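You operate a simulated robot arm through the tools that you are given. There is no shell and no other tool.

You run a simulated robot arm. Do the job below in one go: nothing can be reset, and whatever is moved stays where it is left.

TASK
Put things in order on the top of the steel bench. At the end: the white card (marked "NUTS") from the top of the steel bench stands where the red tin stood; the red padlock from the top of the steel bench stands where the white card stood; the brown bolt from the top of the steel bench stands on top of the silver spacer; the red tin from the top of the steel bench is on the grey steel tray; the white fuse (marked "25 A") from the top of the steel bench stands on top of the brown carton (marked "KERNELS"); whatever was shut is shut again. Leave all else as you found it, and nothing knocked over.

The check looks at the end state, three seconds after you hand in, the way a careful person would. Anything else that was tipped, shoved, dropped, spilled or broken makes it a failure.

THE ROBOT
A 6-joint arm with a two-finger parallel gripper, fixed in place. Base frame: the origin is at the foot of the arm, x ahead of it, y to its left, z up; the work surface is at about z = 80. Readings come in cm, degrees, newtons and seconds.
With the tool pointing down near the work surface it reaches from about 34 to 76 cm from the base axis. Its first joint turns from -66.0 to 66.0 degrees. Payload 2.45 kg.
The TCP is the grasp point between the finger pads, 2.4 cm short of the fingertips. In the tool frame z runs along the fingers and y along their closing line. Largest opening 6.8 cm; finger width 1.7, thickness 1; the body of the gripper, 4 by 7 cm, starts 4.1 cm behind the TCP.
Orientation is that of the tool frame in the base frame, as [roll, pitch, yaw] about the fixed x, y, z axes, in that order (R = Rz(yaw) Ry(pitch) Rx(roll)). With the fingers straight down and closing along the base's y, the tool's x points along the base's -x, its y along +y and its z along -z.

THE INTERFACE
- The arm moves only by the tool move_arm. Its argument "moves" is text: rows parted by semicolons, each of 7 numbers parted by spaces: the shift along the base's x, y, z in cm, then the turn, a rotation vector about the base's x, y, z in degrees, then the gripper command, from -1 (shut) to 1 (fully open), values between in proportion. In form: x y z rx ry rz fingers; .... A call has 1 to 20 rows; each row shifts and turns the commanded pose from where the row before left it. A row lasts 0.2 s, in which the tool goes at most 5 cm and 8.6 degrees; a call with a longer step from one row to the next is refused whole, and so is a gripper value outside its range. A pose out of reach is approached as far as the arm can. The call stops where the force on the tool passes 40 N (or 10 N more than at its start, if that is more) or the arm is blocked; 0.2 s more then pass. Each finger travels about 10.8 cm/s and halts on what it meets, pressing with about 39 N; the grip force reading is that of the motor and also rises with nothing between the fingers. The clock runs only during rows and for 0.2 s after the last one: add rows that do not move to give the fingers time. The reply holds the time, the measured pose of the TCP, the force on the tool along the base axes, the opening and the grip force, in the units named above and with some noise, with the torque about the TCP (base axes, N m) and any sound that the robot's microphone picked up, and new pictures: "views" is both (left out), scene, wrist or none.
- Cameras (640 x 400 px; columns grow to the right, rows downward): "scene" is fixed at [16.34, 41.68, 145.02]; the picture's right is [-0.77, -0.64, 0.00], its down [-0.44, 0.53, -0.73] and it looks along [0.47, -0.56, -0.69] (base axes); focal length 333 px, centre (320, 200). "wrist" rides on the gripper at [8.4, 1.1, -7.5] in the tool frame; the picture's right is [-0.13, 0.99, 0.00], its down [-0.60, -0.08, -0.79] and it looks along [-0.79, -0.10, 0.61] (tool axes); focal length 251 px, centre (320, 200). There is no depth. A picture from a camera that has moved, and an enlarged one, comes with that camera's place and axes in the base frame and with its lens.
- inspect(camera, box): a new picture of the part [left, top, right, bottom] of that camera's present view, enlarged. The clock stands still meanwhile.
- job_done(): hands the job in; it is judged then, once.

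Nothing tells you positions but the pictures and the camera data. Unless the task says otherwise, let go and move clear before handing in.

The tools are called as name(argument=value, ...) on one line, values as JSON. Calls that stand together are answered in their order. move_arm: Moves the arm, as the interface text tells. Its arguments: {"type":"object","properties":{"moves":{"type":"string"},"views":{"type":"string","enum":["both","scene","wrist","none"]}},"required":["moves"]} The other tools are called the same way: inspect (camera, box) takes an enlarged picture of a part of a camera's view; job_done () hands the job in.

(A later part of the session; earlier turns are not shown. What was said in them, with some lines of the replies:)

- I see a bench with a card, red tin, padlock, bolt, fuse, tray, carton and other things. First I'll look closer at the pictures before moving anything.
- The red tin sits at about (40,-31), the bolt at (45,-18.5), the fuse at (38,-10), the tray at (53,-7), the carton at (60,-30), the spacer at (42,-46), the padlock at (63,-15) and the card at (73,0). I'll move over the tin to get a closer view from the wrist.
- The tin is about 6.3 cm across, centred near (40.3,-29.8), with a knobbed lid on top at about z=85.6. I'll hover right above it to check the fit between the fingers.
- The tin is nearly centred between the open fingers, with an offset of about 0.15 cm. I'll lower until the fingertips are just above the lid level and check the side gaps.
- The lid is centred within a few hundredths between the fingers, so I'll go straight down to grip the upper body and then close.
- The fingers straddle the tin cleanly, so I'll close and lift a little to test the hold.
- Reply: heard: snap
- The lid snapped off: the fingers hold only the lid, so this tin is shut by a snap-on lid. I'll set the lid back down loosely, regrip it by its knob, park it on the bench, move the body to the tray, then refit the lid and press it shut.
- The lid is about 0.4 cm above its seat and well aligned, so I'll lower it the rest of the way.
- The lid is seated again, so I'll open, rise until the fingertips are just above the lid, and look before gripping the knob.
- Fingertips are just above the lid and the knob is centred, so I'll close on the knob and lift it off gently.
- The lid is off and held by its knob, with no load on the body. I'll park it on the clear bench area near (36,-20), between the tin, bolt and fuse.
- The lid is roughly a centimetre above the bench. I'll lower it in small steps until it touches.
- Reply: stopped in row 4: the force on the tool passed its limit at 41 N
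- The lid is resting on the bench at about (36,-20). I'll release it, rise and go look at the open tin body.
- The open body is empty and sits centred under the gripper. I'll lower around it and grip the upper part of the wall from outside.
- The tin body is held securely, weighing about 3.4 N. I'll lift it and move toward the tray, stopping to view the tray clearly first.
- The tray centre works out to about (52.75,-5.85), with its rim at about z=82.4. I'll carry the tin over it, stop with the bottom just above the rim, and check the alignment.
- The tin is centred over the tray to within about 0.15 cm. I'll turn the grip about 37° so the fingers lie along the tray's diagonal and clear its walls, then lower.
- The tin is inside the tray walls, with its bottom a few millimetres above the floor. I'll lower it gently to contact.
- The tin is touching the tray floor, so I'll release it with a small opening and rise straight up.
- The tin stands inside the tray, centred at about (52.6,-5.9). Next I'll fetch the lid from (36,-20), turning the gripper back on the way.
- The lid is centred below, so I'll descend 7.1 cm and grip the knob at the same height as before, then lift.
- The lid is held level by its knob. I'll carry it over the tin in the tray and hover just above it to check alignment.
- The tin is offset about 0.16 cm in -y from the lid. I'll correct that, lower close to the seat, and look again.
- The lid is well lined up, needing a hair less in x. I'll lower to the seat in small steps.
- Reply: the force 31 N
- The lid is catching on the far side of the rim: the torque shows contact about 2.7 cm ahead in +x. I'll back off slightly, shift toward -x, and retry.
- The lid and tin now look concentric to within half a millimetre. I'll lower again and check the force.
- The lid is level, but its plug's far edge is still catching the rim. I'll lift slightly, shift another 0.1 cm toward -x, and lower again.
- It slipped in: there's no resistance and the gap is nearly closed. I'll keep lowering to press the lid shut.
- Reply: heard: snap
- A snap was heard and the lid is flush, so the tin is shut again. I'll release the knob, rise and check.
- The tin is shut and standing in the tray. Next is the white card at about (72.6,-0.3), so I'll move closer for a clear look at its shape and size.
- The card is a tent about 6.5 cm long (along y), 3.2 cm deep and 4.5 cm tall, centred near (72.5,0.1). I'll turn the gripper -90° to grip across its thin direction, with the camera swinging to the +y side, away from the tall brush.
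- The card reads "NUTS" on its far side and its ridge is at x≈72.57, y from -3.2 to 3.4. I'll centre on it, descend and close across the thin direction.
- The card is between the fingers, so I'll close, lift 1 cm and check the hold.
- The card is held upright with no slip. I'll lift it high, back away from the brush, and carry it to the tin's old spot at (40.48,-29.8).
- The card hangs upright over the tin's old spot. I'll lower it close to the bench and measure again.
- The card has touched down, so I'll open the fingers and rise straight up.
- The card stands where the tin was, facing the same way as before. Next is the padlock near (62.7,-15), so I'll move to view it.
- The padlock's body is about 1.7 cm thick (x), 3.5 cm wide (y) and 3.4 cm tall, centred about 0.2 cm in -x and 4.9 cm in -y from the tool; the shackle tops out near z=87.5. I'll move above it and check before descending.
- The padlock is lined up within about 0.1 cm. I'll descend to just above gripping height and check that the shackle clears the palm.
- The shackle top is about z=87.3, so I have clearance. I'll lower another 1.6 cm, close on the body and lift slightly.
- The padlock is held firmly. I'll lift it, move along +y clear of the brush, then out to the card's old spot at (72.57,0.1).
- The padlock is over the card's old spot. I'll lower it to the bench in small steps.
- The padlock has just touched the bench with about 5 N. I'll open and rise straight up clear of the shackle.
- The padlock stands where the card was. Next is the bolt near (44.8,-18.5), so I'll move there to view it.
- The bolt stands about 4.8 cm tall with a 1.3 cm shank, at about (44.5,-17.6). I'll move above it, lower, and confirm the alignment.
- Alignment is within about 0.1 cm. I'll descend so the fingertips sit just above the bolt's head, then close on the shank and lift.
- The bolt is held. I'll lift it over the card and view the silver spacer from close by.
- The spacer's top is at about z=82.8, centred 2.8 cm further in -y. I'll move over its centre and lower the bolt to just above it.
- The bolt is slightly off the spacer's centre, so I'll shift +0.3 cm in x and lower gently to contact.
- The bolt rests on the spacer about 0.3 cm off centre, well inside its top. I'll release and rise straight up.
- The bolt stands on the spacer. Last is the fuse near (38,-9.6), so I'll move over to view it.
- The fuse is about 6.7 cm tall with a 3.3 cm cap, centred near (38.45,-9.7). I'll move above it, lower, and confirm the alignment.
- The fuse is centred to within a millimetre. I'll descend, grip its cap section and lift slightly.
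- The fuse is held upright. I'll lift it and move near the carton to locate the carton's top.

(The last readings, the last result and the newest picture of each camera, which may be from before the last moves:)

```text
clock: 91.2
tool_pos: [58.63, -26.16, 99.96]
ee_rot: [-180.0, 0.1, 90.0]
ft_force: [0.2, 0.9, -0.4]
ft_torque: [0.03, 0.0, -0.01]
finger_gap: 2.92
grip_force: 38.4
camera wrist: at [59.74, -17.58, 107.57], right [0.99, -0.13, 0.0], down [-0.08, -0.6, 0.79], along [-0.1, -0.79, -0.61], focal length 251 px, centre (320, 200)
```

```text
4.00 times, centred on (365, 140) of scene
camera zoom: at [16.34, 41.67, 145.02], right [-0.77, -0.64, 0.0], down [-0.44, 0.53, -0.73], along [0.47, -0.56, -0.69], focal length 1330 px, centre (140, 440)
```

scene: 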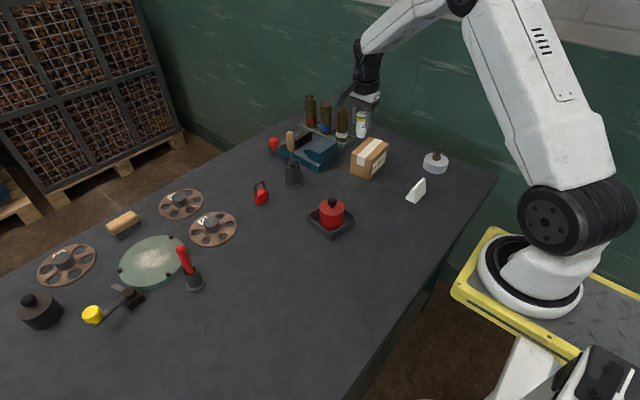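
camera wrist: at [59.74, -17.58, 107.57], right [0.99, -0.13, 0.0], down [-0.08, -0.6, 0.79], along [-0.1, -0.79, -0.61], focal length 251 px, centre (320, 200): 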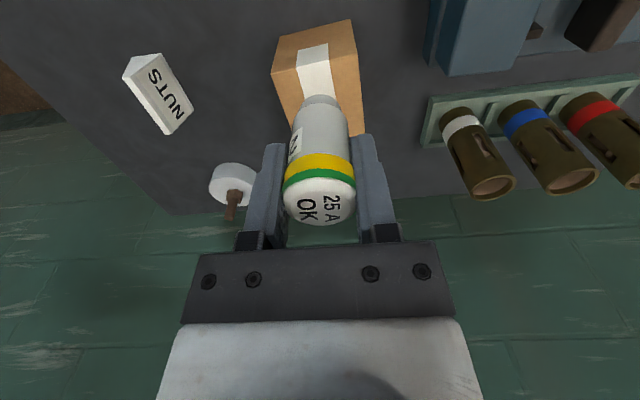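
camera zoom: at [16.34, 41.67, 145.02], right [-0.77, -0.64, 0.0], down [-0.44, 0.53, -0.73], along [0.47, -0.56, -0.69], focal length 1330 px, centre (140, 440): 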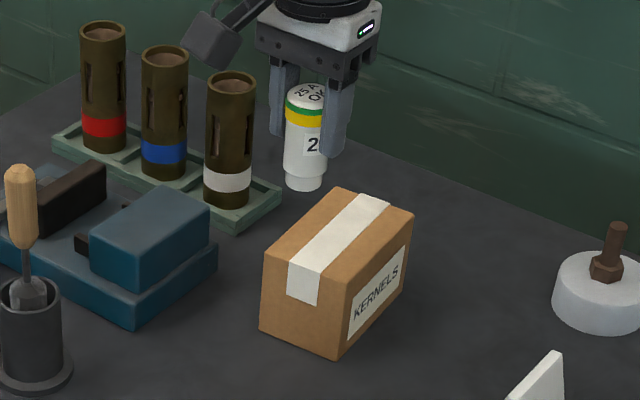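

The carton's top is at about z=87.5, centred near (58.4,-31.5). I'll move over its centre and lower the fuse to just above it.

move_arm(moves="-0.12 -2.75 0 0 0 0 -1; -0.12 -2.75 0 0 0 0 -1; 0 0 -2.5 0 0 0 -1; 0 0 -2.5 0 0 0 -1; 0 0 -1 0 0 0 -1; 0 0 0 0 0 0 -1; 0 0 0 0 0 0 -1")

inspect(camera="wrist", box=[200, 0, 440, 200])

inspect(camera="scene", box=[330, 110, 410, 190])

```text
clock: 92.8
tool_pos: [58.28, -31.53, 93.88]
ee_rot: [180.0, 0.0, 90.0]
ft_force: [-0.2, 1.0, -0.4]
ft_torque: [0.02, -0.04, 0.0]
finger_gap: 2.9
grip_force: 38.8
camera wrist: at [59.36, -23.0, 101.48], right [0.99, -0.13, 0.0], down [-0.08, -0.6, 0.79], along [-0.1, -0.79, -0.61], focal length 251 px, centre (320, 200)
```

scene: 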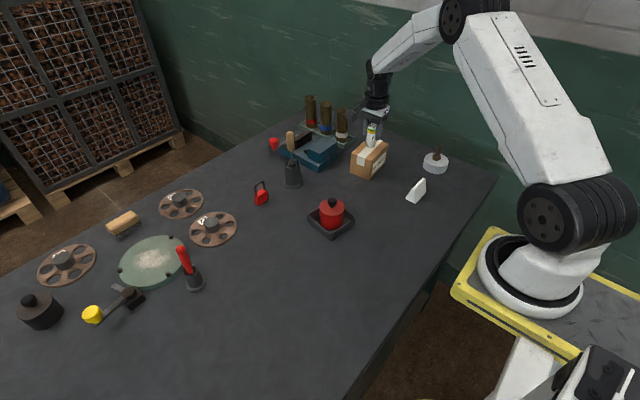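
wrist: 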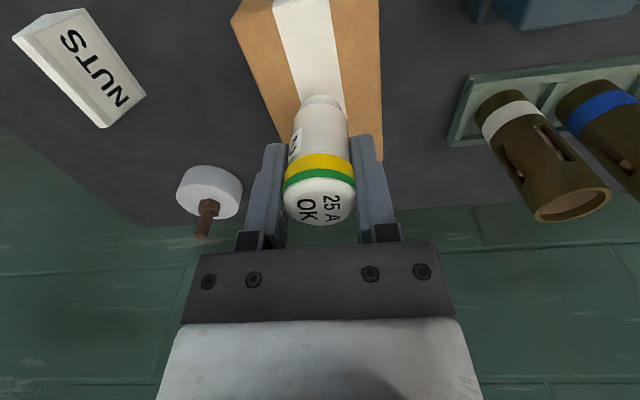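

```text
2.00 times, centred on (320, 100) of wrist
camera zoom: at [59.36, -23.0, 101.48], right [0.99, -0.13, 0.0], down [-0.08, -0.6, 0.79], along [-0.1, -0.79, -0.61], focal length 503 px, centre (320, 400)
```

zoom: 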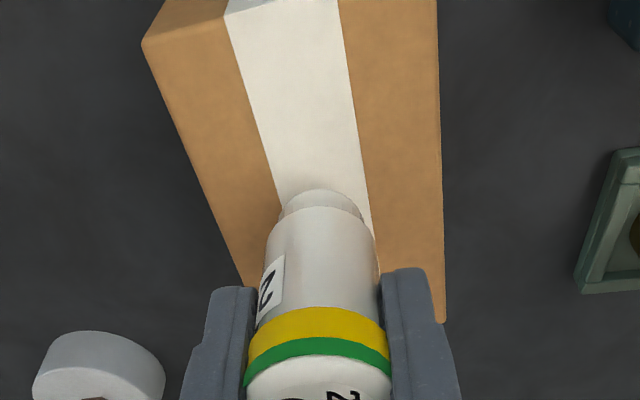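

```text
5.00 times, centred on (370, 150) of scene
camera zoom: at [16.34, 41.68, 145.02], right [-0.77, -0.64, 0.0], down [-0.44, 0.53, -0.73], along [0.47, -0.56, -0.69], focal length 1663 px, centre (70, 450)
```

zoom: 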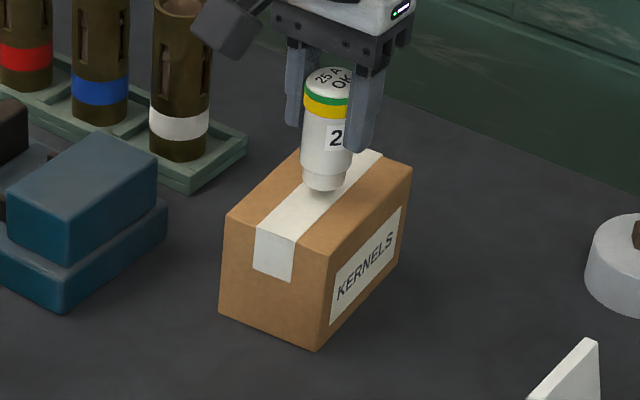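

The fuse is over the carton, about 0.25 cm off its centreline. I'll correct that and lower gently to contact.

move_arm(moves="0.22 0.1 0 0 0 0 -1; 0 0 -0.5 0 0 0 -1; 0 0 -0.25 0 0 0 -1; 0 0 0 0 0 0 -1", views="none")

```text
clock: 93.8
tool_pos: [58.47, -31.59, 93.28]
ee_rot: [-179.9, 0.0, 90.0]
ft_force: [-0.6, -0.5, -0.7]
ft_torque: [0.0, 0.0, 0.0]
finger_gap: 2.89
grip_force: 38.7
```

move_arm(moves="0 0 -0.15 0 0 0 -1; 0 0 -0.1 0 0 0 -1; 0 0 0 0 0 0 -1", views="none")

```text
clock: 94.7
tool_pos: [58.28, -31.51, 92.9]
ee_rot: [179.9, 0.0, 90.0]
ft_force: [-0.5, -0.3, -0.4]
ft_torque: [-0.01, -0.01, 0.02]
finger_gap: 2.9
grip_force: 39.2
```

move_arm(moves="0 0 -0.1 0 0 0 -1; 0 0 0 0 0 0 -1", views="none")

inspect(camera="scene", box=[340, 120, 400, 180])

inspect(camera="wrist", box=[200, 0, 440, 200])

```text
clock: 95.2
tool_pos: [58.48, -31.44, 92.92]
ee_rot: [180.0, 0.2, 90.0]
ft_force: [-0.5, -0.2, 1.8]
ft_torque: [-0.04, 0.01, -0.02]
finger_gap: 2.9
grip_force: 38.8
```

```text
6.67 times, centred on (370, 150) of scene
camera zoom: at [16.34, 41.68, 145.02], right [-0.77, -0.64, 0.0], down [-0.44, 0.53, -0.73], along [0.47, -0.56, -0.69], focal length 2217 px, centre (-13, 533)
```

zoom: 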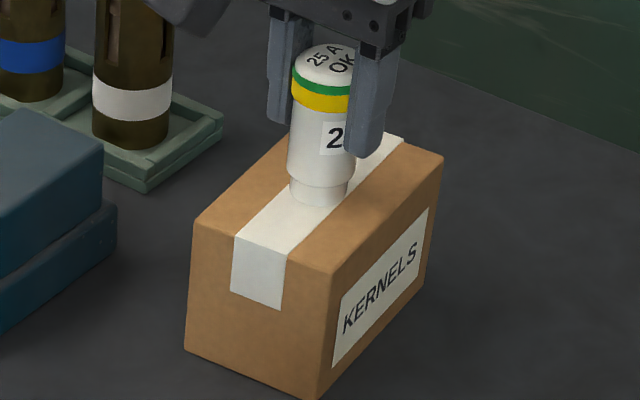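

```text
2.00 times, centred on (320, 100) of wrist
camera zoom: at [59.49, -22.86, 100.44], right [0.99, -0.13, 0.0], down [-0.08, -0.6, 0.79], along [-0.1, -0.79, -0.61], focal length 503 px, centre (320, 400)
```

zoom: 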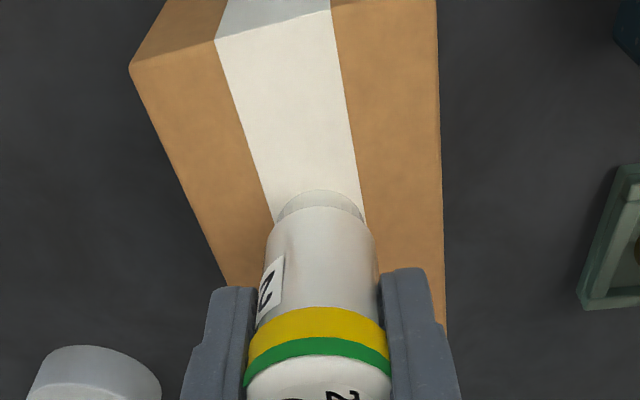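

Contact is just starting, at about 2 N. I'll settle it a hair more, then release and rise.

move_arm(moves="0 0 -0.05 0 0 0 -1; 0 0 0 0 0 0 -1; 0 0 0 0 0 0 -0.05; 0 0 0 0 0 0 0.3; 0 0 0 0 0 0 0.5; 0 0 0 0 0 0 0.5; 0 0 2 0 0 0 0.5; 0 0 3 0 0 0 0.5; 0 0 4 0 0 0 0.5; 0 0 4 0 0 0 0.5; 0 0 0 0 0 0 0.5")

inspect(camera="scene", box=[330, 100, 410, 190])

inspect(camera="wrist", box=[200, 0, 440, 200])

```text
clock: 97.7
tool_pos: [58.25, -31.45, 106.07]
ee_rot: [180.0, 0.1, 89.9]
ft_force: [0.5, 0.9, 0.6]
ft_torque: [-0.02, -0.01, -0.01]
finger_gap: 5.08
grip_force: 0.0
camera wrist: at [59.33, -22.87, 113.45], right [0.99, -0.13, 0.0], down [-0.08, -0.6, 0.79], along [-0.1, -0.79, -0.61], focal length 251 px, centre (320, 200)
```

scene: 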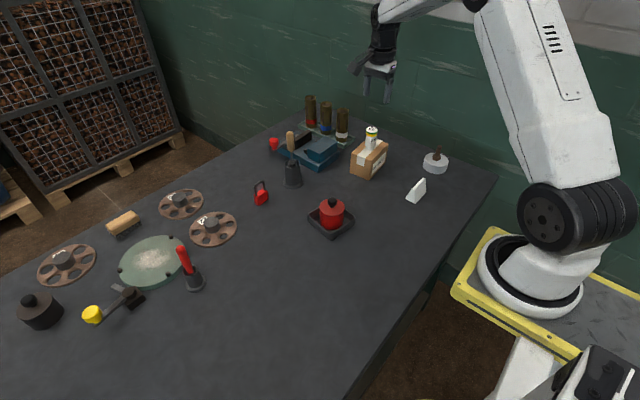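
wrist: 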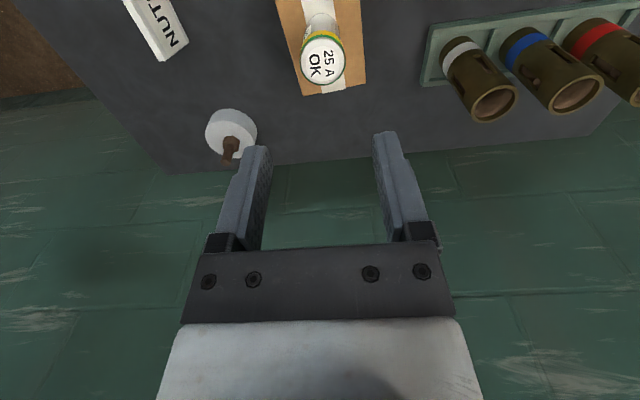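

```text
4.44 times, centred on (370, 145) of scene
camera zoom: at [16.34, 41.68, 145.02], right [-0.77, -0.64, 0.0], down [-0.44, 0.53, -0.73], along [0.47, -0.56, -0.69], focal length 1478 px, centre (98, 444)
```

zoom: 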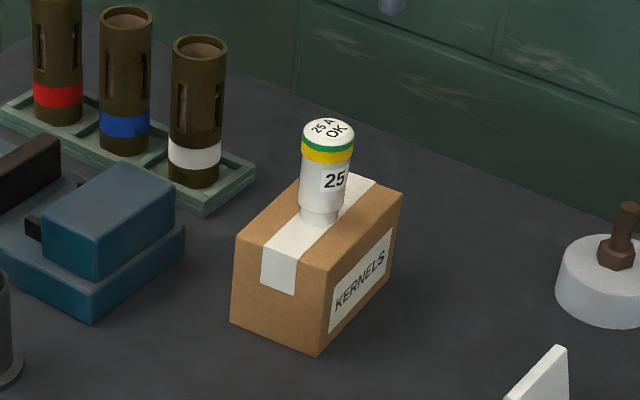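

```text
2.00 times, centred on (320, 100) of wrist
camera zoom: at [59.33, -22.87, 113.45], right [0.99, -0.13, 0.0], down [-0.08, -0.6, 0.79], along [-0.1, -0.79, -0.61], focal length 503 px, centre (320, 400)
```

zoom: 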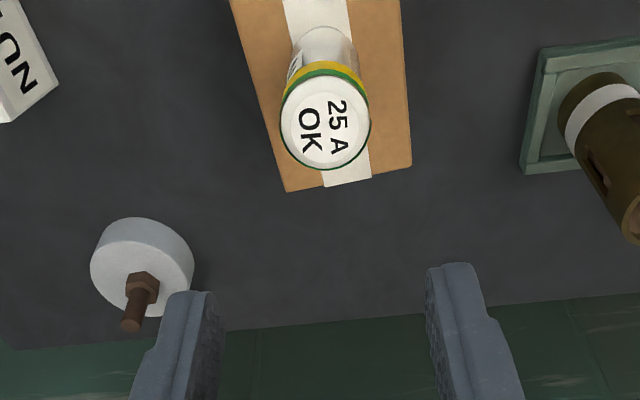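

The fuse stands on the carton. I'll do a final close check of everything before handing in.

inspect(camera="scene", box=[295, 180, 370, 250])

inspect(camera="scene", box=[230, 90, 470, 250])

inspect(camera="scene", box=[0, 160, 280, 340])

```text
5.71 times, centred on (332, 215) of scene
camera zoom: at [16.34, 41.68, 145.02], right [-0.77, -0.64, 0.0], down [-0.44, 0.53, -0.73], along [0.47, -0.56, -0.69], focal length 1901 px, centre (249, 114)
```

zoom: 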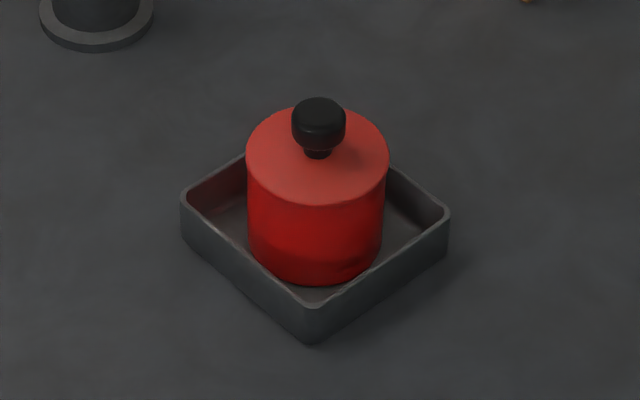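

```text
2.50 times, centred on (350, 170) of scene
camera zoom: at [16.34, 41.68, 145.02], right [-0.77, -0.64, 0.0], down [-0.44, 0.53, -0.73], along [0.47, -0.56, -0.69], focal length 832 px, centre (245, 275)
```

zoom: 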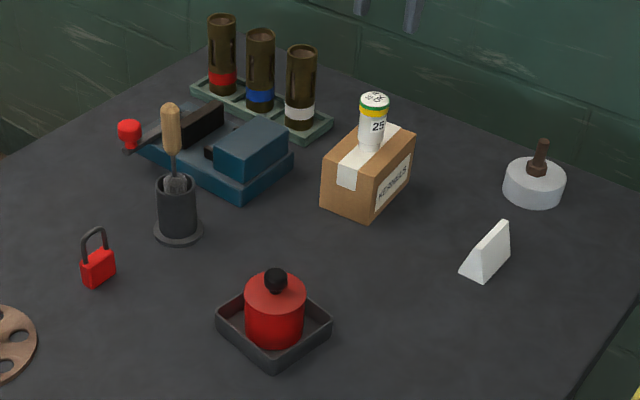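

```text
2.22 times, centred on (140, 250) of scene
camera zoom: at [16.34, 41.68, 145.02], right [-0.77, -0.64, 0.0], down [-0.44, 0.53, -0.73], along [0.47, -0.56, -0.69], focal length 739 px, centre (720, 89)
```

zoom: 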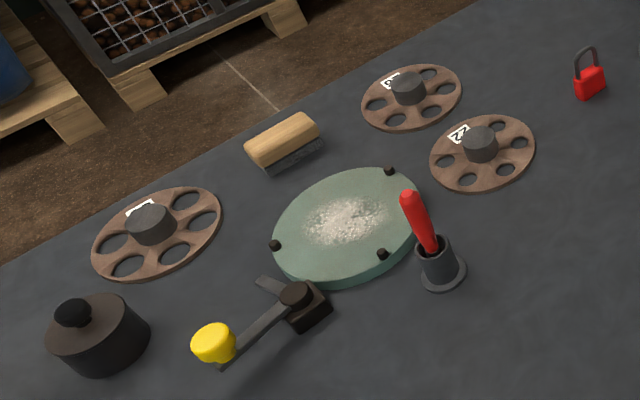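

The end state matches the task: the tin is shut and on the tray, the card is where the tin stood, the padlock is where the card stood, the bolt is on the spacer and the fuse is on the carton. Nothing else was moved and the arm is clear, so I'm handing in.

job_done()

```text
The job is handed in.
```

I handed the job in, and every item was where it should be in the last pictures I took. I don't have the check's result.

- **Red tin:** it stands in the grey steel tray with its lid on. The lid snapped off when I first lifted the tin. I moved the empty body on its own, then pressed the lid back until it snapped shut and sat flush.
- **White card ("NUTS"):** it stands upright where the tin stood, facing the same way as before.
- **Red padlock:** it stands upright where the card stood.
- **Brown bolt:** it stands on top of the silver spacer, about 0.3 cm off centre.
- **White fuse ("25 A"):** it stands on top of the brown carton, close to the middle.

I saw nothing else on the bench moved or knocked over. The gripper is open and well clear of everything.
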